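You operate a simulated robot arm through the tools that you are given. There is no shell and no other tool.

The job below is to be done with a simulated two-armed robot. You get a single attempt, and the scene is never put back.

Task
Swap the sealer's burnt bar for the spare one.
Fine: switch off first and on again after the swap; the spare is the beige bar; the burnt bar goes on the free rail of the white stand.

It is judged by the outcome, as a careful person would: the job done as asked, and still so three seconds after it is handed in. It fails if anything else is knocked over, pushed out of place, dropped, spilled or broken.

Robot
Two 7-joint arms with fingered hands on one trunk, on a base that drives. Base frame: it is fixed to the floor where the robot stands at the start and does not move with it; the origin is under the middle of the robot, x ahead of it, y to its left, z up. Units: cm, degrees, N and s.
The left shoulder is at the start at [4.6, 12.5, 115.1], the right one opposite. With the tool pointing down near the work surface each hand reaches from about 44 to 84 cm from the robot's upright axis, wherever it stands, measured 20 degrees to its own side. Places, roughly: back rail of the white stand [-140, -70, 90]; beige bar [-150, -75, 100]; burnt bar [-200, -75, 100]; sealer [-190, -60, 100]; sealer dial [-200, -40, 100]; sealer lever [-170, -70, 120]; sealer switch [-200, -40, 100]. Payload 4 kg a hand.
The TCP of each hand is the grasp point between the finger pads, 2.9 cm short of the fingertips. In the tool frame z runs along the fingers and y along their closing line. Largest opening 10 cm; the body of the gripper starts 3.4 cm behind the TCP. The gripper is a hand of 5 fingers: y runs from the thumb to the fingers, the wrist lies at [-1.5, -10.5, -17.7] in the tool frame, and closing takes about 1.5 s.
Orientation is that of the tool frame in the base frame, as a unit quaternion [w, x, y, z]. With the fingers straight down and the wrist toward the robot, the tool's x, y and z point along [0, 1, 0], [1, 0, 0] and [0, 0, -1] of the base frame.

Tools
- The arms move only by the tool arm_command. It takes "left_moves", "right_moves" or both (then of equal length, played together; a hand with none holds still); each is a list of rows, each a list of 6 numbers: the shift along the tool's x, y, z in cm, then the turn, a rotation vector about the tool's x, y, z in degrees. In form: [[tx, ty, tz, ax, ay, az], ...]. A call has 1 to 20 rows; each row shifts and turns the commanded pose from where the row before left it, along the tool's axes as they then stand. "left_jaw" and "right_jaw" are, for a hand that has rows, the closure in counts, from 0 (fully open) to 255 (shut), set as the call begins (left out, the last holds). Rows are played at 5 a second. More than 5 cm and 8.6 degrees between two rows, or a gripper value outside its range, and nothing of the call is played. Where a pose cannot be reached the arm comes as near as it can. A force on the tool above 40 N (or 10 N above the force at the start of the call, whichever is more), or a blocked arm, ends the call early, and 0.2 s more pass. Each finger travels about 4.5 cm/s and halts on what it meets, pressing with about 23 N; the grip force reading is that of the motor and also rises with nothing between the fingers. The clock runs only during rows and for 0.2 s after the last one: add rows that do not move to give the fingers time. It gives the time, the measured TCP pose, the force on the tool (base axes), the opening and the grip force at its end, in the units of the frame above (readings bear some noise), with the torque about the TCP (base axes, N m) and any sound that the robot's microphone picked up.
- Cameras (640 x 400 px; columns grow to the right, rows downward): "scene" is now at [15.99, 0.48, 132.37]; the picture's right is [0.16, -0.99, -0.00], its down [-0.30, -0.05, -0.95] and it looks along [0.94, 0.15, -0.30] (base axes); focal length 276 px, centre (320, 200). "left" rides on the left gripper at [-6.6, -8.6, -12.1] in its tool frame; the picture's right is [-0.76, -0.31, 0.58], its down [0.59, -0.70, 0.40] and it looks along [0.28, 0.64, 0.71] (tool axes); focal length 247 px, centre (320, 200). "right" rides on the right gripper at [6.6, -8.6, -12.1] in its tool frame; the picture's right is [-0.76, 0.31, -0.58], its down [-0.59, -0.70, 0.40] and it looks along [-0.28, 0.64, 0.71] (tool axes); focal length 247 px, centre (320, 200). There is no depth. A picture from a camera that has moved, and an enlarged one, comes with that camera's place and axes in the base frame and with its lens. The place of the scene camera against the robot may be out by one fixed shift of up to 2.5 cm in any direction.
- grab_frame(camera): a new picture of that camera. No time passes.
- raise_lower(by): slides the trunk up (or, below 0, down) by that many cm; the arms and the scene camera ride with it, the base frame stays. It gives what a move gives, with no picture.
- drive_base(legs): drives the robot by 1 to 6 legs, each [ahead, turn to the left] in cm and degrees, along the robot's own axes; the way and the turn of a leg run together, so that a leg with both is an arc; at most 150 cm and 180 degrees a leg. The arms and the cameras ride along, it lands a little off, and it stops where it bumps. It gives what a move gives.
- curl_fingers(index, middle, ring, little, thumb_bend, thumb_turn, hand): sets how far each is bent, from 0 (flat) to 1 (curled in); at 0.3 the hand is open as for a grip, at 0.7 the pads meet at the TCP. One left out holds its place. A second passes; each finger stops where it meets its share of the squeeze, and holds until it gets a number again. A gripper value or a shape takes the hand back. It gives what a move gives, with no picture; readings hold the bend of each and the force on index, middle, ring, little, thumb and palm. thumb_turn goes from beside the hand (0) to across from the fingers (1), as for a grip.
- set_grasp(shape, hand): the hand has 5 fingers and takes this shape, open, in about a second: jaw (thumb against the fingers, like two jaws); tri (thumb and two fingers); tip (a fingertip pinch); poke (one finger out to press); point (the index stretched); flat (the hand flat); cup (the hand cupped); fist (a fist). The gripper value then closes the fingers along that shape, each until it touches; the sizes above hold for jaw. It gives what a move gives, with no picture.
- pan_tilt(pan, tilt): turns the head with the scene camera to pan (to the left, within 80 degrees either way) and tilt (down, from -29 to 69), counted from straight ahead of the robot. It gives what a move gives.
- close_up(camera, box): a new picture of the part [left, top, right, bottom] of that camera's present view, enlarged. No time passes.
- sign_off(): hands the job in; it is judged then, once.

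Places have to be worked out from the pictures, the camera data and where the tool is seen. Open the grippers and draw the arms clear of the work before you hand the job in, unless the task says otherwise.

The tools are called after "Call:" by a JSON object that holds its "api" and its "payload". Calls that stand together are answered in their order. arm_command: Moves the arms, as the interface text tells. Its arguments: {"type":"object","properties":{"left_moves":{"type":"array"},"left_jaw":{"type":"number"},"right_moves":{"type":"array"},"right_jaw":{"type":"number"}},"required":[]} The other tools are called the same way: raise_lower (by) slides the trunk up or down; set_grasp (shape, hand) gives the hand a shape; curl_fingers (index, middle, ring, little, thumb_bend, thumb_turn, hand) moves the fingers one by one; drive_base (legs) drives the base; pan_tilt (pan, tilt) turns the head that bears the scene camera; grab_frame (camera) takes a picture; close_up (camera, box) takes an enlarged picture of a part of a camera's view; sign_off () hands the job in.

At the start:

```text
t: 0.0
left_position: [56.01, 22.82, 121.98]
left_tcp_rot: [0.0, 0.707, 0.707, 0.0]
left_ft_force: [0.2, -0.7, -0.5]
left_torque: [-0.02, -0.03, -0.03]
left_finger_gap: 10.0
left_finger_force: 0.0
left_shape: jaw
left_bend: [0.3, 0.3, 0.3, 0.3, 0.3, 0.98]
left_finger forces: [0.1, 0.0, 0.1, 0.1, 0.1, 0.0]
right_position: [59.1, -20.3, 120.75]
right_tcp_rot: [0.0, 0.707, 0.707, 0.001]
right_ft_force: [-0.2, -0.3, 0.3]
right_torque: [0.03, -0.04, 0.03]
right_finger_gap: 9.98
right_finger_force: 0.1
right_shape: jaw
right_bend: [0.3, 0.3, 0.3, 0.3, 0.3, 0.98]
right_finger forces: [0.1, 0.1, 0.0, 0.0, 0.1, 0.1]
trunk travel left (down, up): [-35.0, 39.7]
robot x, y, heading: [-0.04, 0.06, -0.2]
head pan, tilt: [9.2, 17.5]
```

scene: 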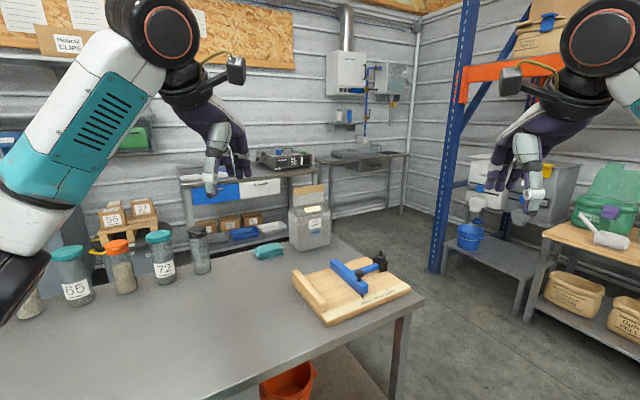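
right: 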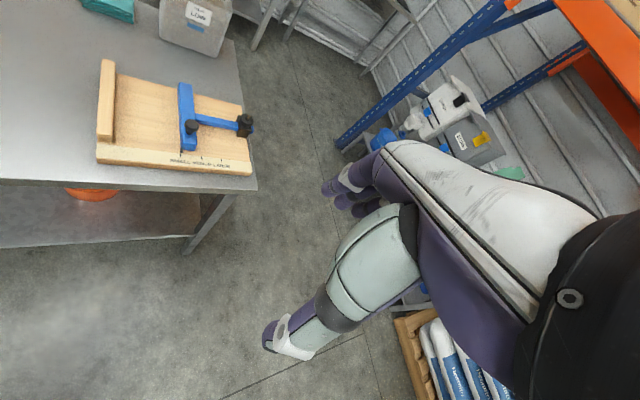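
left: 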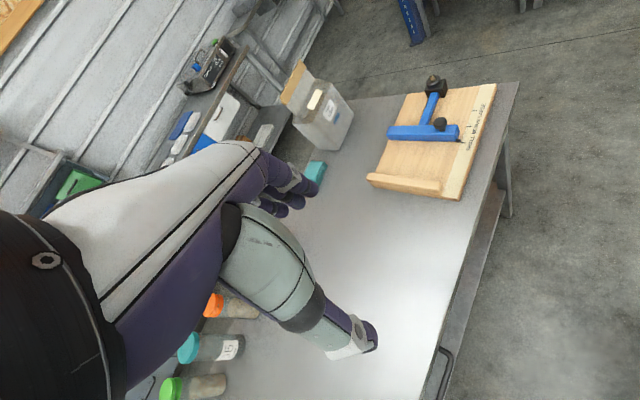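

The sealer lies behind the robot, so I first look with the head far to the right to see the free floor before turning.

Call:
{"api": "pan_tilt", "payload": {"pan": -80, "tilt": 20}}

Call:
{"api": "grab_frame", "payload": {"camera": "scene"}}

Call:
{"api": "pan_tilt", "payload": {"pan": 80, "tilt": 20}}

Call:
{"api": "grab_frame", "payload": {"camera": "scene"}}

```text
t: 1.6
left_position: [56.01, 22.83, 121.81]
left_tcp_rot: [0.0, 0.707, 0.707, 0.0]
left_ft_force: [1.0, 0.1, -0.9]
left_torque: [-0.01, 0.02, 0.0]
left_finger_gap: 10.0
left_finger_force: 0.1
left_shape: jaw
left_bend: [0.3, 0.3, 0.3, 0.3, 0.3, 0.98]
left_finger forces: [0.0, 0.0, 0.0, 0.0, 0.0, 0.1]
right_position: [58.94, -20.4, 120.56]
right_tcp_rot: [0.0, 0.707, 0.707, -0.001]
right_ft_force: [-0.8, -0.6, -0.1]
right_torque: [0.0, 0.0, -0.01]
right_finger_gap: 9.98
right_finger_force: 0.0
right_shape: jaw
right_bend: [0.3, 0.3, 0.3, 0.3, 0.3, 0.98]
right_finger forces: [0.1, 0.1, 0.0, 0.1, 0.0, 0.0]
trunk travel left (down, up): [-35.0, 39.7]
robot x, y, heading: [-0.56, 0.14, 0.1]
head pan, tilt: [-80.0, 20.0]
```

```text
taken
camera scene: at [8.4, -10.18, 131.97], right [-0.98, -0.17, 0.0], down [-0.06, 0.34, -0.94], along [0.16, -0.93, -0.34], focal length 276 px, centre (320, 200)
```

scene: 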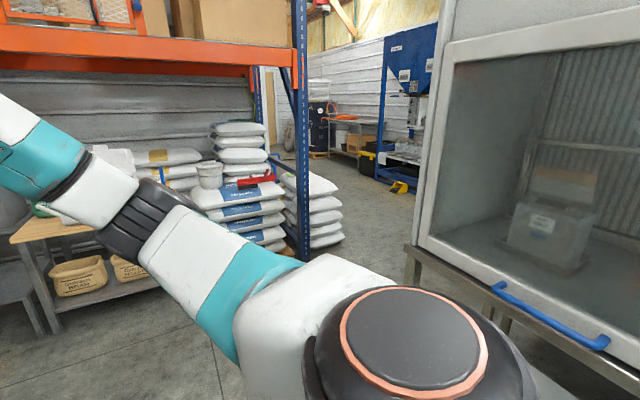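

```text
t: 4.1
left_position: [56.02, 22.79, 122.0]
left_tcp_rot: [0.001, 0.707, 0.707, 0.0]
left_ft_force: [-0.2, 0.7, -0.2]
left_torque: [-0.02, -0.02, 0.05]
left_finger_gap: 9.98
left_finger_force: 0.0
left_shape: jaw
left_bend: [0.3, 0.3, 0.3, 0.3, 0.3, 0.98]
left_finger forces: [0.0, 0.1, 0.0, 0.0, 0.0, 0.0]
right_position: [59.04, -20.28, 120.65]
right_tcp_rot: [-0.001, 0.707, 0.707, 0.0]
right_ft_force: [0.2, 0.9, -0.1]
right_torque: [-0.02, 0.01, 0.01]
right_finger_gap: 9.98
right_finger_force: 0.0
right_shape: jaw
right_bend: [0.3, 0.3, 0.3, 0.3, 0.3, 0.98]
right_finger forces: [0.1, 0.0, 0.1, 0.0, 0.1, 0.0]
trunk travel left (down, up): [-35.0, 39.7]
robot x, y, heading: [-0.02, -0.02, -0.2]
head pan, tilt: [80.0, 20.0]
```

```text
taken
camera scene: at [8.4, 8.16, 131.97], right [0.98, -0.17, 0.0], down [-0.06, -0.34, -0.94], along [0.16, 0.93, -0.34], focal length 276 px, centre (320, 200)
```

scene: 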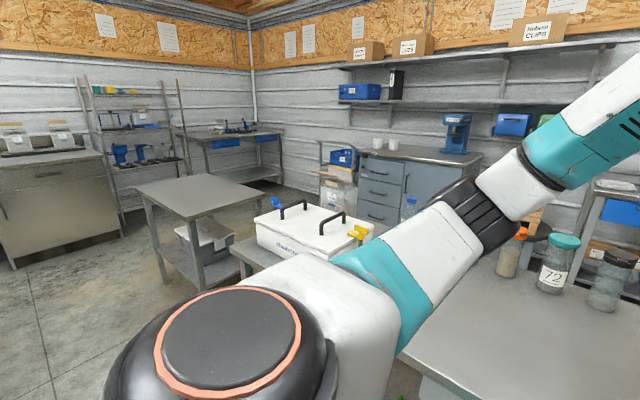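

The right side holds a glass-fronted hood close by, the left side has free floor beyond the jars. I raise the trunk so that the hands clear the jars, then turn left in place partway and look again.

Call:
{"api": "raise_lower", "payload": {"by": 20}}

Call:
{"api": "drive_base", "payload": {"legs": [[0, 80]]}}

Call:
{"api": "grab_frame", "payload": {"camera": "scene"}}

```text
t: 6.3
left_position: [55.95, 22.93, 141.79]
left_tcp_rot: [0.0, 0.707, 0.707, 0.0]
left_ft_force: [-0.2, -0.6, 0.1]
left_torque: [-0.02, 0.0, 0.0]
left_finger_gap: 9.98
left_finger_force: 0.2
left_shape: jaw
left_bend: [0.3, 0.3, 0.3, 0.3, 0.3, 0.98]
left_finger forces: [0.1, 0.0, 0.0, 0.1, 0.0, 0.0]
right_position: [59.04, -20.35, 140.64]
right_tcp_rot: [-0.001, 0.707, 0.707, 0.0]
right_ft_force: [-0.6, 0.4, 0.9]
right_torque: [0.0, 0.03, 0.01]
right_finger_gap: 9.97
right_finger_force: 0.0
right_shape: jaw
right_bend: [0.3, 0.3, 0.3, 0.3, 0.3, 0.98]
right_finger forces: [0.0, 0.1, 0.0, 0.0, 0.1, 0.0]
trunk travel left (down, up): [-55.0, 19.7]
robot x, y, heading: [0.44, -0.11, -0.1]
head pan, tilt: [80.0, 20.0]
```

```text
t: 10.2
left_position: [-13.7, 58.98, 141.94]
left_tcp_rot: [0.0, 0.079, 0.997, 0.0]
left_ft_force: [-0.1, -0.1, -0.6]
left_torque: [0.02, -0.01, 0.02]
left_finger_gap: 10.0
left_finger_force: 0.1
left_shape: jaw
left_bend: [0.3, 0.3, 0.3, 0.3, 0.3, 0.98]
left_finger forces: [0.1, 0.0, 0.1, 0.0, 0.1, 0.0]
right_position: [29.37, 55.09, 140.64]
right_tcp_rot: [0.0, 0.08, 0.997, -0.001]
right_ft_force: [-0.4, 1.0, -0.4]
right_torque: [-0.01, 0.02, -0.04]
right_finger_gap: 9.97
right_finger_force: 0.1
right_shape: jaw
right_bend: [0.3, 0.3, 0.3, 0.3, 0.3, 0.98]
right_finger forces: [0.0, 0.1, 0.1, 0.0, 0.0, 0.0]
trunk travel left (down, up): [-55.0, 19.7]
robot x, y, heading: [-0.13, 0.16, 81.1]
head pan, tilt: [80.0, 20.0]
```

```text
taken
camera scene: at [-7.29, 5.04, 152.19], right [0.33, 0.95, 0.0], down [0.32, -0.11, -0.94], along [-0.89, 0.31, -0.34], focal length 276 px, centre (320, 200)
```

scene: 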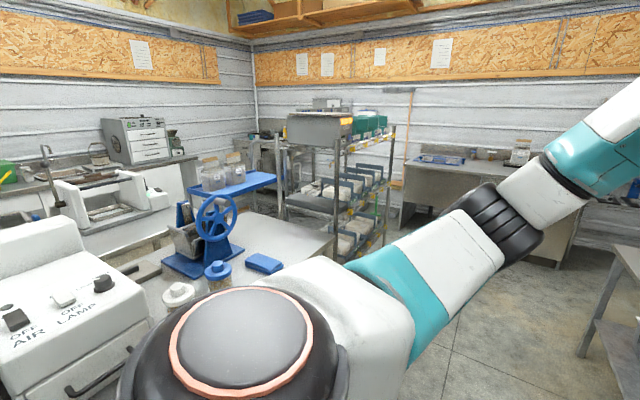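

The target spot projects to about column 110, row 196, where a white apparatus stands. I zoom in there.

Call:
{"api": "close_up", "payload": {"camera": "scene", "box": [0, 100, 240, 250]}}

Call:
{"api": "close_up", "payload": {"camera": "scene", "box": [0, 200, 320, 400]}}

```text
2.67 times, centred on (120, 175) of scene
camera zoom: at [-7.29, 5.04, 152.19], right [0.33, 0.95, 0.0], down [0.32, -0.11, -0.94], along [-0.89, 0.31, -0.34], focal length 737 px, centre (853, 267)
```

zoom: 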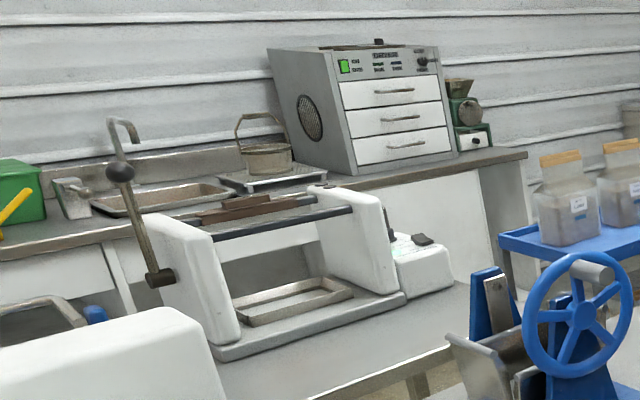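

```text
2.00 times, centred on (160, 300) of scene
camera zoom: at [-7.29, 5.04, 152.19], right [0.33, 0.95, 0.0], down [0.32, -0.11, -0.94], along [-0.89, 0.31, -0.34], focal length 553 px, centre (640, 0)
```

zoom: 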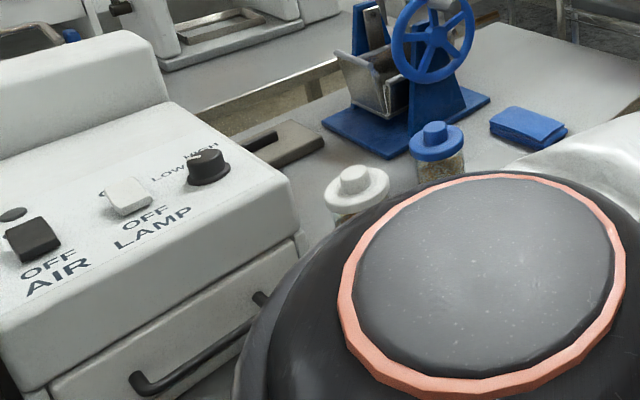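

The sealer (two white cheeks, lever on its left end, control box on its right) is on a grey bench past the blue-mill table. I turn further left to see the ground between and the hidden stand.

Call:
{"api": "drive_base", "payload": {"legs": [[0, 60]]}}

Call:
{"api": "pan_tilt", "payload": {"pan": 60, "tilt": 25}}

Call:
{"api": "grab_frame", "payload": {"camera": "scene"}}

Call:
{"api": "pan_tilt", "payload": {"pan": 10, "tilt": 30}}

Call:
{"api": "grab_frame", "payload": {"camera": "scene"}}

```text
t: 13.3
left_position: [-57.9, 17.67, 141.95]
left_tcp_rot: [0.0, -0.428, 0.904, 0.0]
left_ft_force: [-0.1, -0.4, 0.0]
left_torque: [0.02, -0.02, -0.03]
left_finger_gap: 9.96
left_finger_force: 0.2
left_shape: jaw
left_bend: [0.3, 0.3, 0.3, 0.3, 0.3, 0.98]
left_finger forces: [0.1, 0.1, 0.1, 0.0, 0.1, 0.0]
right_position: [-32.93, 53.14, 140.72]
right_tcp_rot: [0.001, -0.429, 0.903, -0.001]
right_ft_force: [0.7, 0.6, 0.9]
right_torque: [0.03, 0.01, 0.02]
right_finger_gap: 10.0
right_finger_force: 0.0
right_shape: jaw
right_bend: [0.3, 0.3, 0.3, 0.3, 0.3, 0.98]
right_finger forces: [0.0, 0.0, 0.0, 0.0, 0.1, 0.1]
trunk travel left (down, up): [-55.0, 19.7]
robot x, y, heading: [0.11, -0.1, 140.9]
head pan, tilt: [80.0, 20.0]
```

```text
t: 14.2
left_position: [-57.84, 17.65, 141.92]
left_tcp_rot: [0.001, -0.429, 0.903, 0.0]
left_ft_force: [-0.4, 0.0, 0.4]
left_torque: [-0.03, 0.01, -0.03]
left_finger_gap: 9.99
left_finger_force: 0.0
left_shape: jaw
left_bend: [0.3, 0.3, 0.3, 0.3, 0.3, 0.98]
left_finger forces: [0.1, 0.0, 0.0, 0.0, 0.1, 0.0]
right_position: [-32.9, 53.2, 140.7]
right_tcp_rot: [0.001, -0.429, 0.903, -0.001]
right_ft_force: [-0.1, 0.0, 0.2]
right_torque: [0.03, -0.02, -0.01]
right_finger_gap: 10.01
right_finger_force: 0.1
right_shape: jaw
right_bend: [0.3, 0.3, 0.3, 0.3, 0.3, 0.98]
right_finger forces: [0.1, 0.1, 0.1, 0.0, 0.0, 0.1]
trunk travel left (down, up): [-55.0, 19.7]
robot x, y, heading: [-0.08, -0.04, 140.8]
head pan, tilt: [60.0, 25.0]
```

```text
taken
camera scene: at [-9.91, -2.37, 151.39], right [-0.36, 0.93, 0.0], down [0.39, 0.15, -0.91], along [-0.85, -0.32, -0.42], focal length 276 px, centre (320, 200)
```

scene: 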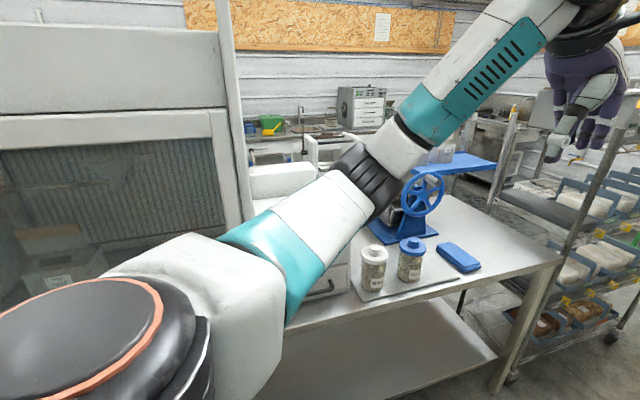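

```text
t: 15.4
left_position: [-57.83, 17.68, 142.1]
left_tcp_rot: [0.0, -0.429, 0.903, 0.0]
left_ft_force: [0.2, -0.1, 0.1]
left_torque: [-0.01, -0.01, -0.03]
left_finger_gap: 9.98
left_finger_force: 0.1
left_shape: jaw
left_bend: [0.3, 0.3, 0.3, 0.3, 0.3, 0.98]
left_finger forces: [0.0, 0.0, 0.0, 0.0, 0.1, 0.1]
right_position: [-32.92, 53.15, 140.59]
right_tcp_rot: [0.001, -0.429, 0.903, -0.001]
right_ft_force: [-0.4, 0.2, 0.4]
right_torque: [0.0, 0.02, -0.02]
right_finger_gap: 9.97
right_finger_force: 0.1
right_shape: jaw
right_bend: [0.3, 0.3, 0.3, 0.3, 0.3, 0.98]
right_finger forces: [0.1, 0.0, 0.1, 0.1, 0.1, 0.1]
trunk travel left (down, up): [-55.0, 19.7]
robot x, y, heading: [0.1, -0.27, 141.1]
head pan, tilt: [10.0, 30.0]
```

```text
taken
camera scene: at [-9.21, 5.32, 150.58], right [0.49, 0.87, 0.0], down [0.44, -0.24, -0.87], along [-0.76, 0.42, -0.5], focal length 276 px, centre (320, 200)
```

scene: 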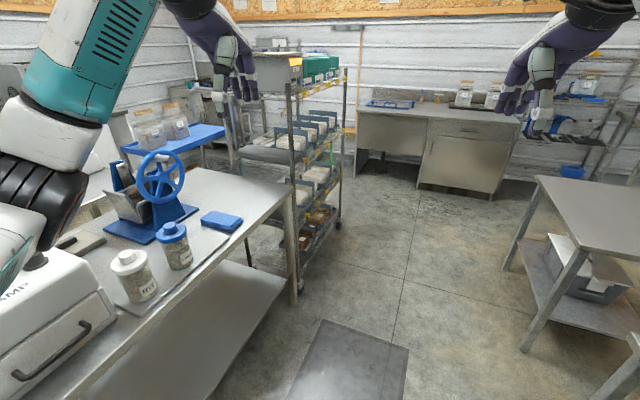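

The furniture runs along a 30°/120° grid: mill table, hood and rack form a row in front, and the sealer bench stands behind them, facing a back aisle. I go round the far end of the rack; first leg: turn to about 122° and drive along the free lane.

Call:
{"api": "drive_base", "payload": {"legs": [[0, -18], [120, 0]]}}

Call:
{"api": "grab_frame", "payload": {"camera": "scene"}}

Call:
{"api": "pan_tilt", "payload": {"pan": 60, "tilt": 30}}

Call:
{"api": "grab_frame", "payload": {"camera": "scene"}}

```text
t: 22.6
left_position: [-116.19, 137.47, 142.03]
left_tcp_rot: [0.0, -0.284, 0.959, 0.001]
left_ft_force: [0.2, -0.3, -0.5]
left_torque: [-0.01, -0.01, -0.04]
left_finger_gap: 9.98
left_finger_force: 0.1
left_shape: jaw
left_bend: [0.3, 0.3, 0.3, 0.3, 0.3, 0.98]
left_finger forces: [0.1, 0.0, 0.0, 0.0, 0.0, 0.0]
right_position: [-81.56, 163.69, 140.76]
right_tcp_rot: [0.0, -0.284, 0.959, 0.0]
right_ft_force: [0.6, -0.4, 0.2]
right_torque: [0.01, 0.01, -0.01]
right_finger_gap: 9.99
right_finger_force: 0.0
right_shape: jaw
right_bend: [0.3, 0.3, 0.3, 0.3, 0.3, 0.98]
right_finger forces: [0.0, 0.1, 0.0, 0.0, 0.0, 0.1]
trunk travel left (down, up): [-55.0, 19.7]
robot x, y, heading: [-66.52, 103.0, 123.3]
head pan, tilt: [10.0, 30.0]
```

```text
taken
camera scene: at [-73.32, 111.17, 150.58], right [0.73, 0.68, 0.0], down [0.34, -0.37, -0.87], along [-0.59, 0.63, -0.5], focal length 276 px, centre (320, 200)
```

scene: 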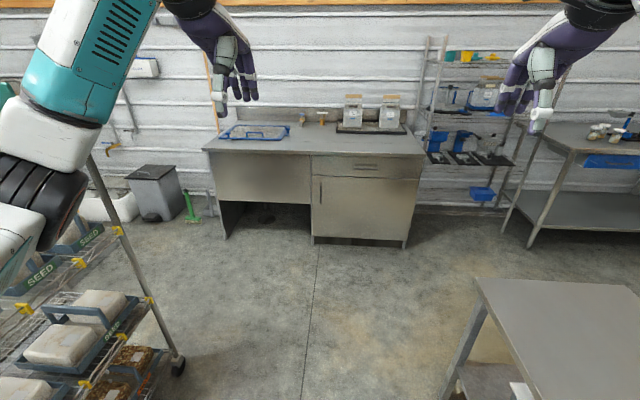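

```text
t: 23.8
left_position: [-116.13, 137.62, 141.96]
left_tcp_rot: [0.0, -0.284, 0.959, 0.0]
left_ft_force: [0.2, 0.4, -0.4]
left_torque: [0.02, 0.0, 0.0]
left_finger_gap: 10.0
left_finger_force: 0.1
left_shape: jaw
left_bend: [0.3, 0.3, 0.3, 0.3, 0.3, 0.98]
left_finger forces: [0.1, 0.0, 0.0, 0.0, 0.0, 0.0]
right_position: [-81.69, 163.55, 140.77]
right_tcp_rot: [0.0, -0.283, 0.959, -0.001]
right_ft_force: [-1.2, -1.3, -0.4]
right_torque: [0.03, -0.02, -0.02]
right_finger_gap: 9.97
right_finger_force: 0.0
right_shape: jaw
right_bend: [0.3, 0.3, 0.3, 0.3, 0.3, 0.98]
right_finger forces: [0.0, 0.0, 0.0, 0.0, 0.0, 0.0]
trunk travel left (down, up): [-55.0, 19.7]
robot x, y, heading: [-67.16, 103.19, 123.1]
head pan, tilt: [60.0, 30.0]
```

```text
taken
camera scene: at [-76.15, 104.06, 150.59], right [-0.05, 1.0, 0.0], down [0.5, 0.03, -0.87], along [-0.86, -0.05, -0.5], focal length 276 px, centre (320, 200)
```

scene: 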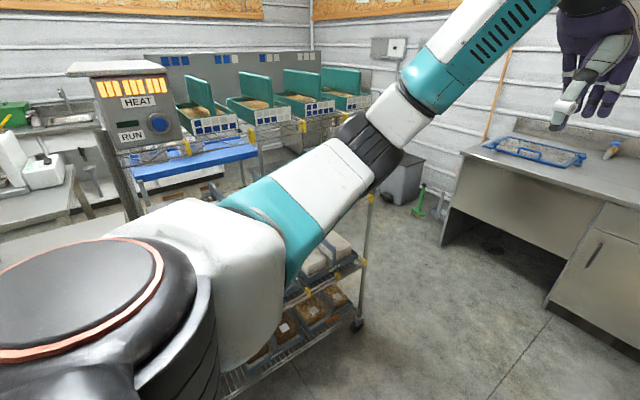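

The lane past the rack's end is about 108 cm wide (rack end v≈198, desk v≈306). I drive on to the middle of it and turn left to face down it.

Call:
{"api": "drive_base", "payload": {"legs": [[126, 0], [0, 87]]}}

Call:
{"api": "pan_tilt", "payload": {"pan": 0, "tilt": 30}}

Call:
{"api": "grab_frame", "payload": {"camera": "scene"}}

Call:
{"api": "pan_tilt", "payload": {"pan": 60, "tilt": 30}}

Call:
{"api": "grab_frame", "payload": {"camera": "scene"}}

```text
t: 34.0
left_position: [-173.22, 160.68, 142.01]
left_tcp_rot: [0.0, 0.868, -0.496, 0.0]
left_ft_force: [0.5, -0.7, 0.3]
left_torque: [-0.01, -0.03, -0.03]
left_finger_gap: 9.97
left_finger_force: 0.1
left_shape: jaw
left_bend: [0.3, 0.3, 0.3, 0.3, 0.3, 0.98]
left_finger forces: [0.0, 0.0, 0.0, 0.1, 0.0, 0.0]
right_position: [-197.77, 196.41, 140.63]
right_tcp_rot: [-0.001, 0.868, -0.496, 0.001]
right_ft_force: [-0.9, -0.3, 0.4]
right_torque: [-0.03, 0.01, 0.0]
right_finger_gap: 9.97
right_finger_force: 0.0
right_shape: jaw
right_bend: [0.3, 0.3, 0.3, 0.3, 0.3, 0.98]
right_finger forces: [0.0, 0.1, 0.0, 0.0, 0.0, 0.1]
trunk travel left (down, up): [-55.0, 19.7]
robot x, y, heading: [-136.73, 208.99, -149.5]
head pan, tilt: [60.0, 30.0]
```

```text
t: 35.3
left_position: [-173.23, 160.72, 142.01]
left_tcp_rot: [0.0, 0.868, -0.497, 0.0]
left_ft_force: [0.2, 0.3, -0.2]
left_torque: [0.0, -0.06, -0.02]
left_finger_gap: 9.96
left_finger_force: 0.1
left_shape: jaw
left_bend: [0.3, 0.3, 0.3, 0.3, 0.3, 0.98]
left_finger forces: [0.0, 0.0, 0.0, 0.0, 0.1, 0.1]
right_position: [-197.89, 196.47, 140.6]
right_tcp_rot: [0.0, 0.868, -0.497, 0.0]
right_ft_force: [0.9, 0.2, 0.3]
right_torque: [0.03, 0.03, -0.02]
right_finger_gap: 9.98
right_finger_force: 0.0
right_shape: jaw
right_bend: [0.3, 0.3, 0.3, 0.3, 0.3, 0.98]
right_finger forces: [0.0, 0.1, 0.0, 0.0, 0.0, 0.0]
trunk travel left (down, up): [-55.0, 19.7]
robot x, y, heading: [-136.34, 208.68, -149.4]
head pan, tilt: [0.0, 30.0]
```

```text
taken
camera scene: at [-145.98, 201.72, 150.58], right [-0.51, 0.86, 0.0], down [0.43, 0.26, -0.87], along [-0.74, -0.44, -0.5], focal length 276 px, centre (320, 200)
```

scene: 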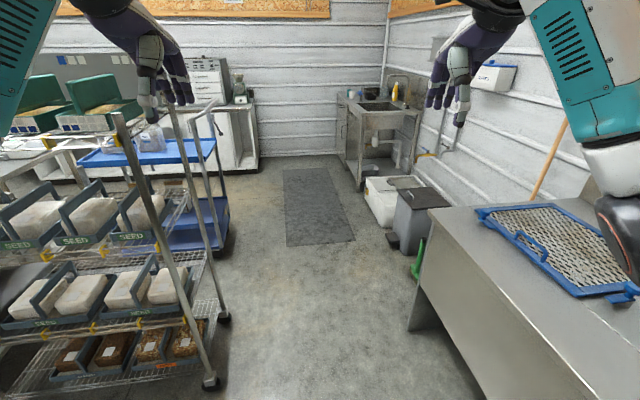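

```text
t: 36.6
left_position: [-173.42, 160.67, 142.01]
left_tcp_rot: [0.0, 0.868, -0.496, 0.0]
left_ft_force: [-0.3, -1.4, -0.2]
left_torque: [-0.02, 0.02, -0.02]
left_finger_gap: 9.99
left_finger_force: 0.1
left_shape: jaw
left_bend: [0.3, 0.3, 0.3, 0.3, 0.3, 0.98]
left_finger forces: [0.0, 0.0, 0.0, 0.1, 0.0, 0.0]
right_position: [-197.83, 196.41, 140.66]
right_tcp_rot: [0.0, 0.868, -0.496, 0.0]
right_ft_force: [0.8, -0.4, 0.0]
right_torque: [0.04, 0.0, -0.02]
right_finger_gap: 9.99
right_finger_force: 0.1
right_shape: jaw
right_bend: [0.3, 0.3, 0.3, 0.3, 0.3, 0.98]
right_finger forces: [0.1, 0.0, 0.0, 0.0, 0.0, 0.0]
trunk travel left (down, up): [-55.0, 19.7]
robot x, y, heading: [-136.53, 208.56, -149.6]
head pan, tilt: [60.0, 30.0]
```

```text
taken
camera scene: at [-138.11, 197.28, 150.59], right [-1.0, -0.01, 0.0], down [0.0, 0.5, -0.87], along [0.01, -0.87, -0.5], focal length 276 px, centre (320, 200)
```

scene: 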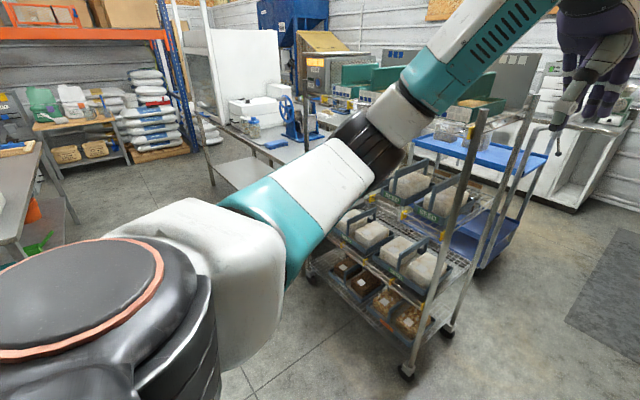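

The lane is clear, with a flat mat on the floor. I drive down it and then turn left to face along the back aisle towards the sealer.

Call:
{"api": "drive_base", "payload": {"legs": [[0, 2], [125, 0], [125, 0]]}}

Call:
{"api": "pan_tilt", "payload": {"pan": 70, "tilt": 25}}

Call:
{"api": "grab_frame", "payload": {"camera": "scene"}}

```text
t: 49.1
left_position: [-380.41, 23.82, 142.03]
left_tcp_rot: [-0.001, 0.879, -0.477, -0.001]
left_ft_force: [0.1, -0.3, -0.3]
left_torque: [0.03, -0.03, 0.02]
left_finger_gap: 9.97
left_finger_force: 0.0
left_shape: jaw
left_bend: [0.3, 0.3, 0.3, 0.3, 0.3, 0.98]
left_finger forces: [0.0, 0.0, 0.0, 0.1, 0.1, 0.0]
right_position: [-406.5, 58.41, 140.69]
right_tcp_rot: [-0.001, 0.879, -0.477, 0.0]
right_ft_force: [-0.8, -0.1, 0.9]
right_torque: [0.0, 0.01, 0.0]
right_finger_gap: 9.97
right_finger_force: 0.1
right_shape: jaw
right_bend: [0.3, 0.3, 0.3, 0.3, 0.3, 0.98]
right_finger forces: [0.1, 0.1, 0.1, 0.1, 0.0, 0.0]
trunk travel left (down, up): [-55.0, 19.7]
robot x, y, heading: [-346.11, 73.9, -146.9]
head pan, tilt: [60.0, 30.0]
```

```text
t: 49.9
left_position: [-380.26, 24.0, 141.92]
left_tcp_rot: [0.0, 0.879, -0.476, 0.0]
left_ft_force: [0.3, -1.6, 0.1]
left_torque: [0.01, -0.01, -0.01]
left_finger_gap: 9.98
left_finger_force: 0.0
left_shape: jaw
left_bend: [0.3, 0.3, 0.3, 0.3, 0.3, 0.98]
left_finger forces: [0.0, 0.0, 0.0, 0.0, 0.0, 0.1]
right_position: [-406.42, 58.42, 140.75]
right_tcp_rot: [0.0, 0.879, -0.477, 0.0]
right_ft_force: [0.0, -0.4, -0.7]
right_torque: [-0.01, 0.02, 0.01]
right_finger_gap: 9.98
right_finger_force: 0.1
right_shape: jaw
right_bend: [0.3, 0.3, 0.3, 0.3, 0.3, 0.98]
right_finger forces: [0.0, 0.0, 0.0, 0.0, 0.0, 0.0]
trunk travel left (down, up): [-55.0, 19.7]
robot x, y, heading: [-346.26, 73.74, -146.8]
head pan, tilt: [70.0, 25.0]
```

```text
taken
camera scene: at [-345.3, 62.01, 151.38], right [-0.97, -0.23, 0.0], down [-0.1, 0.41, -0.91], along [0.21, -0.88, -0.42], focal length 276 px, centre (320, 200)
```

scene: 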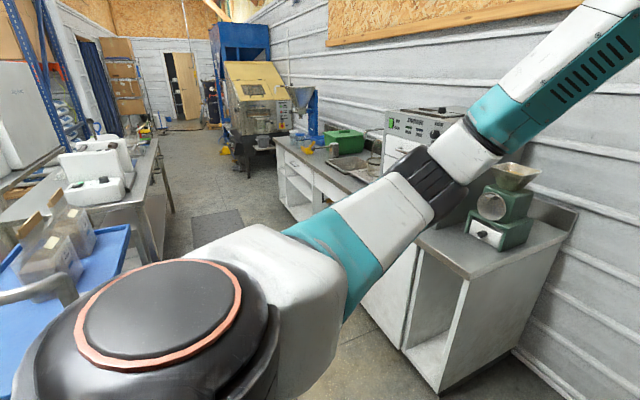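

The back aisle is open, and the sealer bench is on the left beyond the blue cart. I zoom in on it before turning.

Call:
{"api": "close_up", "payload": {"camera": "scene", "box": [0, 100, 288, 280]}}

Call:
{"api": "drive_base", "payload": {"legs": [[0, 87]]}}

Call:
{"api": "pan_tilt", "payload": {"pan": 20, "tilt": 25}}

Call:
{"api": "grab_frame", "payload": {"camera": "scene"}}

```text
2.22 times, centred on (144, 190) of scene
camera zoom: at [-345.3, 62.01, 151.38], right [-0.97, -0.23, 0.0], down [-0.1, 0.41, -0.91], along [0.21, -0.88, -0.42], focal length 614 px, centre (711, 222)
```

zoom: 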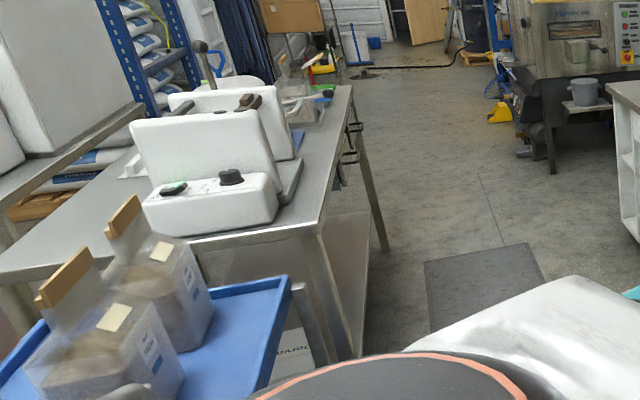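

```text
t: 54.1
left_position: [-297.66, 37.14, 142.01]
left_tcp_rot: [0.0, 0.965, 0.264, 0.0]
left_ft_force: [1.0, -0.6, 0.5]
left_torque: [0.0, 0.02, 0.01]
left_finger_gap: 10.0
left_finger_force: 0.1
left_shape: jaw
left_bend: [0.3, 0.3, 0.3, 0.3, 0.3, 0.98]
left_finger forces: [0.1, 0.0, 0.0, 0.1, 0.0, 0.1]
right_position: [-333.35, 12.45, 140.63]
right_tcp_rot: [-0.001, 0.965, 0.263, 0.0]
right_ft_force: [-0.8, 0.6, 0.5]
right_torque: [-0.01, -0.01, -0.03]
right_finger_gap: 9.96
right_finger_force: 0.1
right_shape: jaw
right_bend: [0.3, 0.3, 0.3, 0.3, 0.3, 0.98]
right_finger forces: [0.0, 0.0, 0.1, 0.1, 0.0, 0.0]
trunk travel left (down, up): [-55.0, 19.7]
robot x, y, heading: [-345.81, 73.95, -59.2]
head pan, tilt: [70.0, 25.0]
```

```text
t: 55.3
left_position: [-297.69, 37.05, 141.96]
left_tcp_rot: [0.0, 0.965, 0.263, 0.001]
left_ft_force: [0.7, 0.9, -0.4]
left_torque: [-0.03, -0.03, 0.01]
left_finger_gap: 9.98
left_finger_force: 0.0
left_shape: jaw
left_bend: [0.3, 0.3, 0.3, 0.3, 0.3, 0.98]
left_finger forces: [0.0, 0.1, 0.0, 0.0, 0.1, 0.0]
right_position: [-333.2, 12.39, 140.59]
right_tcp_rot: [-0.001, 0.964, 0.264, -0.001]
right_ft_force: [0.8, 0.4, 0.5]
right_torque: [0.04, -0.01, -0.01]
right_finger_gap: 10.0
right_finger_force: 0.1
right_shape: jaw
right_bend: [0.3, 0.3, 0.3, 0.3, 0.3, 0.98]
right_finger forces: [0.0, 0.0, 0.0, 0.0, 0.1, 0.1]
trunk travel left (down, up): [-55.0, 19.7]
robot x, y, heading: [-345.94, 73.68, -59.1]
head pan, tilt: [20.0, 25.0]
```

```text
taken
camera scene: at [-336.18, 64.18, 151.38], right [-0.63, -0.77, 0.0], down [-0.33, 0.27, -0.91], along [0.7, -0.57, -0.42], focal length 276 px, centre (320, 200)
```

scene: 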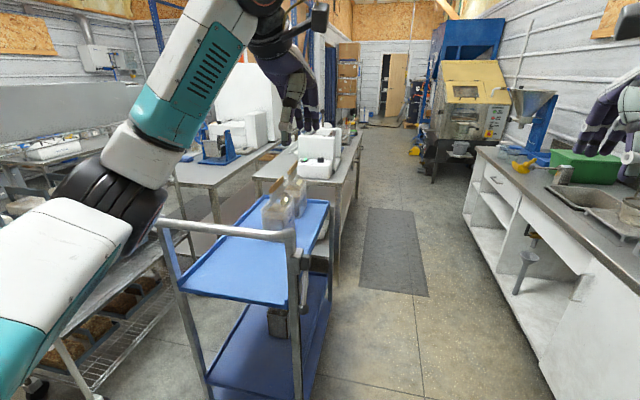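

The bench's long side runs at about 130°, with a mat in front of it and the cart beyond its near end. I drive along the aisle to stand over the mat beside the sealer, then look left.

Call:
{"api": "drive_base", "payload": {"legs": [[0, -2], [110, 0], [95, 0]]}}

Call:
{"api": "pan_tilt", "payload": {"pan": 75, "tilt": 35}}

Call:
{"api": "grab_frame", "payload": {"camera": "scene"}}

```text
t: 65.8
left_position: [-198.84, -141.32, 141.99]
left_tcp_rot: [-0.001, 0.967, 0.256, 0.0]
left_ft_force: [-0.1, -0.4, 0.8]
left_torque: [-0.03, 0.01, 0.0]
left_finger_gap: 9.97
left_finger_force: 0.0
left_shape: jaw
left_bend: [0.3, 0.3, 0.3, 0.3, 0.3, 0.98]
left_finger forces: [0.0, 0.1, 0.0, 0.0, 0.1, 0.1]
right_position: [-234.88, -165.32, 140.55]
right_tcp_rot: [-0.001, 0.967, 0.256, 0.0]
right_ft_force: [0.3, 0.3, 0.3]
right_torque: [0.02, 0.04, 0.01]
right_finger_gap: 9.95
right_finger_force: 0.0
right_shape: jaw
right_bend: [0.3, 0.3, 0.3, 0.3, 0.3, 0.98]
right_finger forces: [0.0, 0.1, 0.0, 0.0, 0.0, 0.1]
trunk travel left (down, up): [-55.0, 19.7]
robot x, y, heading: [-246.45, -103.79, -59.9]
head pan, tilt: [20.0, 25.0]
```

```text
t: 67.0
left_position: [-198.87, -141.39, 142.0]
left_tcp_rot: [0.0, 0.967, 0.256, 0.0]
left_ft_force: [-0.7, 0.8, 0.5]
left_torque: [-0.03, -0.04, 0.01]
left_finger_gap: 9.98
left_finger_force: 0.1
left_shape: jaw
left_bend: [0.3, 0.3, 0.3, 0.3, 0.3, 0.98]
left_finger forces: [0.1, 0.0, 0.0, 0.0, 0.0, 0.0]
right_position: [-234.81, -165.34, 140.63]
right_tcp_rot: [-0.001, 0.967, 0.256, 0.0]
right_ft_force: [0.7, 0.8, -0.3]
right_torque: [0.03, 0.01, 0.0]
right_finger_gap: 9.97
right_finger_force: 0.1
right_shape: jaw
right_bend: [0.3, 0.3, 0.3, 0.3, 0.3, 0.98]
right_finger forces: [0.1, 0.0, 0.0, 0.0, 0.1, 0.0]
trunk travel left (down, up): [-55.0, 19.7]
robot x, y, heading: [-245.88, -103.88, -60.4]
head pan, tilt: [75.0, 35.0]
```

```text
taken
camera scene: at [-235.45, -105.4, 149.81], right [0.26, -0.97, 0.0], down [-0.55, -0.15, -0.82], along [0.79, 0.21, -0.57], focal length 276 px, centre (320, 200)
```

scene: 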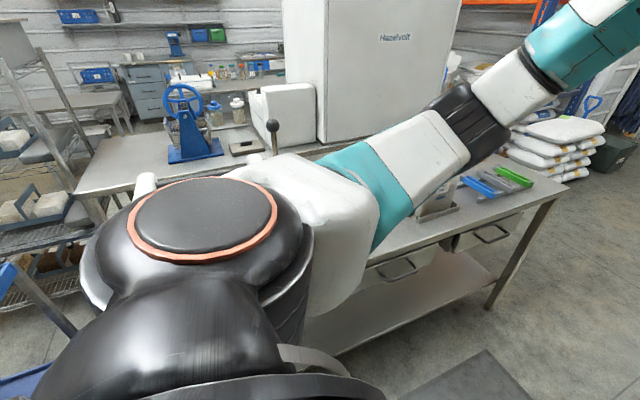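

I stand about 60 cm from the bench edge, level with the sealer. I shift 20 cm on, so the stand lies to my right and the sealer to my left, then turn left to face the bench.

Call:
{"api": "drive_base", "payload": {"legs": [[20, 0], [0, 97]]}}

Call:
{"api": "pan_tilt", "payload": {"pan": 0, "tilt": 40}}

Call:
{"api": "grab_frame", "payload": {"camera": "scene"}}

```text
t: 72.9
left_position: [-206.84, -69.02, 142.03]
left_tcp_rot: [0.0, 0.433, 0.902, 0.0]
left_ft_force: [0.3, 0.6, -0.2]
left_torque: [0.02, -0.04, 0.0]
left_finger_gap: 10.0
left_finger_force: 0.0
left_shape: jaw
left_bend: [0.3, 0.3, 0.3, 0.3, 0.3, 0.98]
left_finger forces: [0.1, 0.1, 0.0, 0.0, 0.0, 0.1]
right_position: [-177.52, -100.74, 140.67]
right_tcp_rot: [-0.001, 0.432, 0.902, 0.0]
right_ft_force: [-0.1, 0.0, 0.7]
right_torque: [-0.02, 0.0, -0.01]
right_finger_gap: 9.98
right_finger_force: 0.1
right_shape: jaw
right_bend: [0.3, 0.3, 0.3, 0.3, 0.3, 0.98]
right_finger forces: [0.1, 0.1, 0.0, 0.0, 0.0, 0.0]
trunk travel left (down, up): [-55.0, 19.7]
robot x, y, heading: [-235.92, -121.88, 39.0]
head pan, tilt: [75.0, 35.0]
```

```text
t: 74.4
left_position: [-206.85, -69.07, 142.0]
left_tcp_rot: [0.0, 0.432, 0.902, 0.0]
left_ft_force: [0.1, 0.1, -0.7]
left_torque: [0.0, 0.03, -0.04]
left_finger_gap: 9.97
left_finger_force: 0.0
left_shape: jaw
left_bend: [0.3, 0.3, 0.3, 0.3, 0.3, 0.98]
left_finger forces: [0.1, 0.0, 0.0, 0.1, 0.0, 0.1]
right_position: [-177.38, -100.66, 140.66]
right_tcp_rot: [0.0, 0.432, 0.902, -0.001]
right_ft_force: [0.6, -0.8, 0.1]
right_torque: [0.0, -0.02, 0.02]
right_finger_gap: 9.98
right_finger_force: 0.0
right_shape: jaw
right_bend: [0.3, 0.3, 0.3, 0.3, 0.3, 0.98]
right_finger forces: [0.0, 0.0, 0.1, 0.0, 0.0, 0.0]
trunk travel left (down, up): [-55.0, 19.7]
robot x, y, heading: [-236.5, -122.0, 39.0]
head pan, tilt: [0.0, 40.0]
```

```text
taken
camera scene: at [-226.17, -115.66, 149.05], right [0.63, -0.78, 0.0], down [-0.5, -0.4, -0.77], along [0.6, 0.48, -0.64], focal length 276 px, centre (320, 200)
```

scene: 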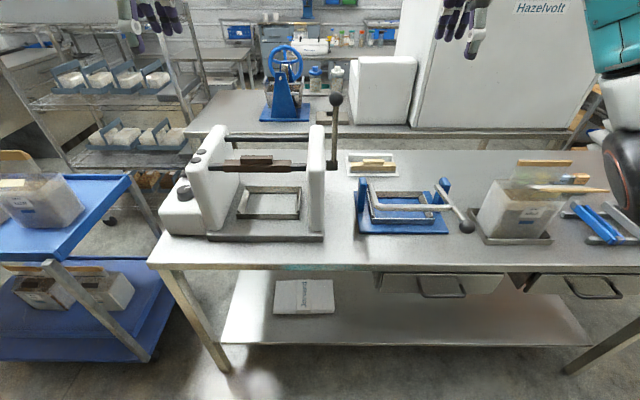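

Now I face the bench: the sealer with the dark burnt bar is at left, the small white stand with the beige bar is at the back centre. I zoom in on the details.

Call:
{"api": "close_up", "payload": {"camera": "scene", "box": [150, 90, 350, 250]}}

Call:
{"api": "close_up", "payload": {"camera": "scene", "box": [320, 135, 480, 245]}}

Call:
{"api": "close_up", "payload": {"camera": "scene", "box": [155, 140, 255, 245]}}

```text
2.50 times, centred on (250, 170) of scene
camera zoom: at [-226.17, -115.66, 149.05], right [0.63, -0.78, 0.0], down [-0.5, -0.4, -0.77], along [0.6, 0.48, -0.64], focal length 691 px, centre (495, 275)
```

zoom: 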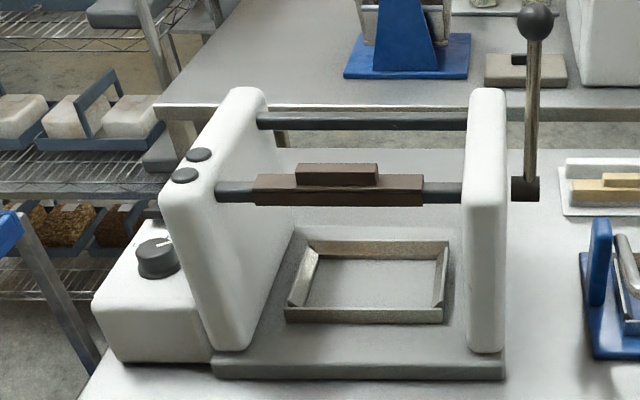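

```text
3.64 times, centred on (400, 190) of scene
camera zoom: at [-226.17, -115.66, 149.05], right [0.63, -0.78, 0.0], down [-0.5, -0.4, -0.77], along [0.6, 0.48, -0.64], focal length 1005 px, centre (29, 236)
```

zoom: 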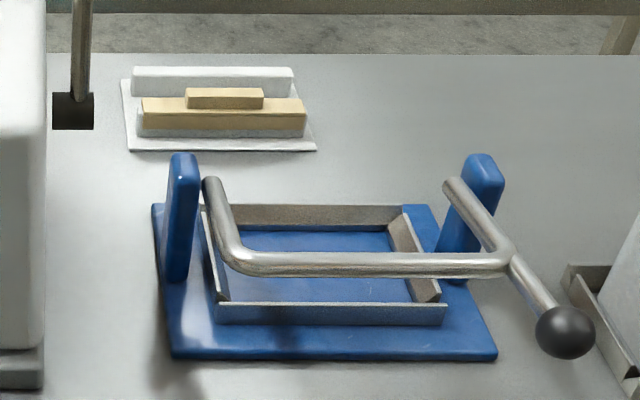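

```text
3.81 times, centred on (205, 192) of scene
camera zoom: at [-226.17, -115.66, 149.05], right [0.63, -0.78, 0.0], down [-0.5, -0.4, -0.77], along [0.6, 0.48, -0.64], focal length 1053 px, centre (758, 229)
```

zoom: 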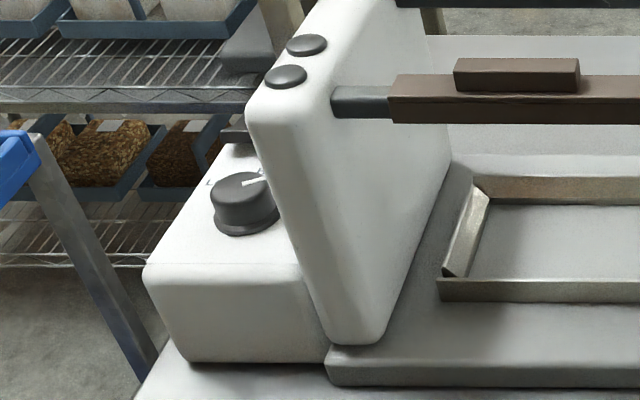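

The burnt bar sits on the sealer's front rod and has a small grip block on top; the beige one lies on the stand's front rail, the back rail is free. The wrist cameras give other angles, so I take both.

Call:
{"api": "grab_frame", "payload": {"camera": "left"}}

Call:
{"api": "grab_frame", "payload": {"camera": "right"}}

```text
taken
camera left: at [-209.41, -79.51, 154.14], right [0.24, -0.78, -0.58], down [-0.92, 0.02, -0.4], along [0.32, 0.62, -0.71], focal length 247 px, centre (320, 200)
```

left: 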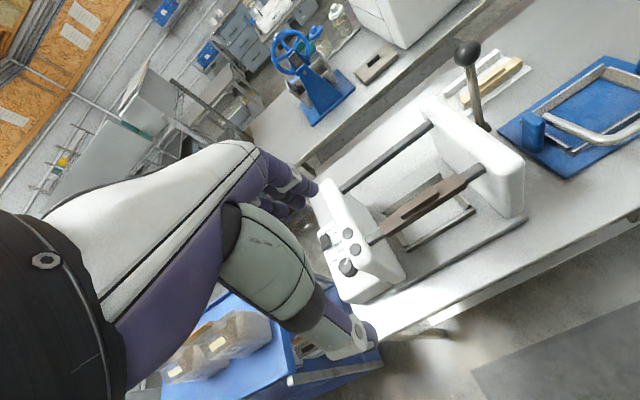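

```text
taken
camera right: at [-188.25, -100.98, 152.68], right [0.71, -0.4, 0.58], down [-0.18, -0.9, -0.4], along [0.68, 0.18, -0.71], focal length 247 px, centre (320, 200)
```

right: 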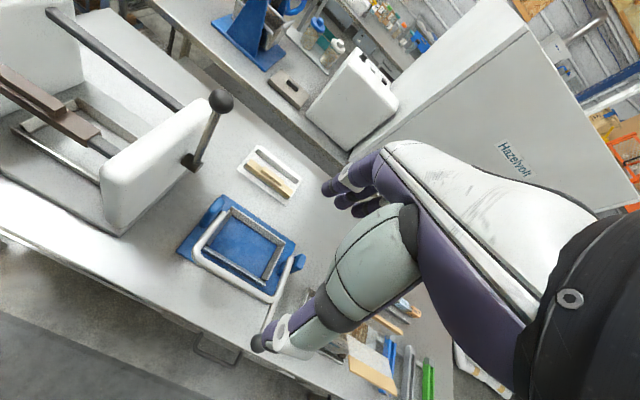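

Call:
{"api": "close_up", "payload": {"camera": "left", "box": [300, 170, 460, 310]}}

Call:
{"api": "close_up", "payload": {"camera": "right", "box": [180, 120, 340, 220]}}

Call:
{"api": "close_up", "payload": {"camera": "right", "box": [0, 0, 240, 250]}}

```text
2.86 times, centred on (380, 240) of left
camera zoom: at [-209.41, -79.51, 154.14], right [0.24, -0.78, -0.58], down [-0.92, 0.02, -0.4], along [0.32, 0.62, -0.71], focal length 706 px, centre (149, 86)
```

zoom: 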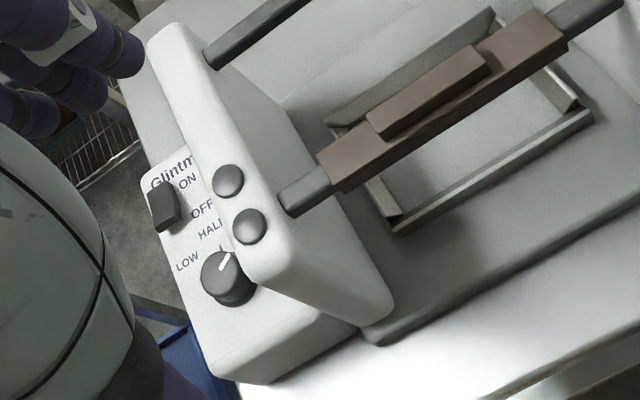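

```text
4.00 times, centred on (260, 170) of right
camera zoom: at [-188.25, -100.98, 152.68], right [0.71, -0.4, 0.58], down [-0.18, -0.9, -0.4], along [0.68, 0.18, -0.71], focal length 988 px, centre (560, 320)
```

zoom: 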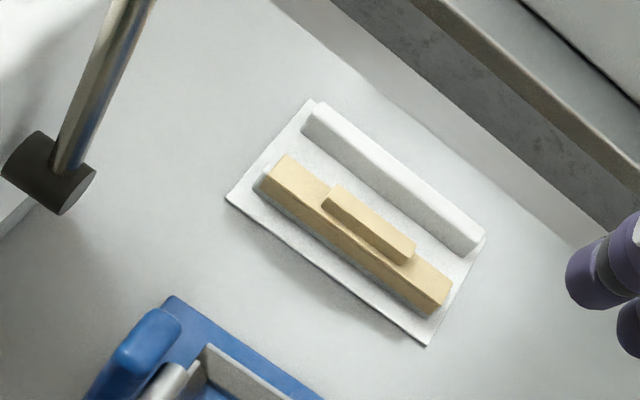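

```text
1.60 times, centred on (120, 125) of right
camera zoom: at [-188.25, -100.98, 152.68], right [0.71, -0.4, 0.58], down [-0.18, -0.9, -0.4], along [0.68, 0.18, -0.71], focal length 395 px, centre (640, 320)
```

zoom: 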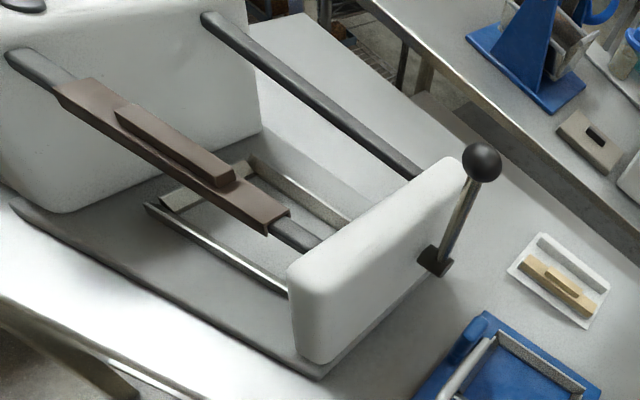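

Triangulating from both wrist cameras: burnt bar grip top ≈ [-190.7,-65.2,111], beige bar grip ≈ [-149,-77,97], switch ≈ [-198,-38,100]. I look closer at the rocker switch and check how the base stands against the bench.

Call:
{"api": "close_up", "payload": {"camera": "left", "box": [315, 210, 375, 290]}}

Call:
{"api": "pan_tilt", "payload": {"pan": 0, "tilt": 69}}

Call:
{"api": "grab_frame", "payload": {"camera": "scene"}}

```text
5.00 times, centred on (345, 250) of left
camera zoom: at [-209.41, -79.51, 154.14], right [0.24, -0.78, -0.58], down [-0.92, 0.02, -0.4], along [0.32, 0.62, -0.71], focal length 1235 px, centre (195, -50)
```

zoom: 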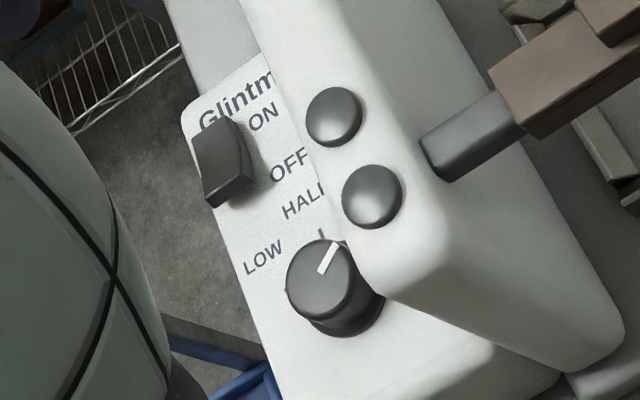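

```text
t: 75.3
left_position: [-206.86, -68.94, 142.0]
left_tcp_rot: [0.0, 0.432, 0.902, 0.0]
left_ft_force: [0.3, 0.1, -0.1]
left_torque: [0.0, 0.01, 0.02]
left_finger_gap: 9.98
left_finger_force: 0.0
left_shape: jaw
left_bend: [0.3, 0.3, 0.3, 0.3, 0.3, 0.98]
left_finger forces: [0.0, 0.0, 0.0, 0.1, 0.0, 0.1]
right_position: [-177.33, -100.77, 140.65]
right_tcp_rot: [0.0, 0.432, 0.902, -0.001]
right_ft_force: [0.3, -0.3, -0.3]
right_torque: [0.0, 0.01, -0.01]
right_finger_gap: 9.96
right_finger_force: 0.0
right_shape: jaw
right_bend: [0.3, 0.3, 0.3, 0.3, 0.3, 0.98]
right_finger forces: [0.1, 0.0, 0.1, 0.0, 0.0, 0.1]
trunk travel left (down, up): [-55.0, 19.7]
robot x, y, heading: [-236.29, -122.0, 38.8]
head pan, tilt: [0.0, 68.8]
```

```text
taken
camera scene: at [-228.42, -117.49, 145.44], right [0.63, -0.78, 0.0], down [-0.72, -0.59, -0.36], along [0.28, 0.23, -0.93], focal length 276 px, centre (320, 200)
```

scene: 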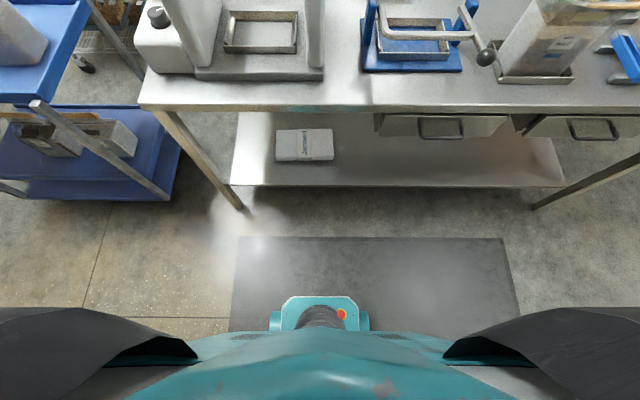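

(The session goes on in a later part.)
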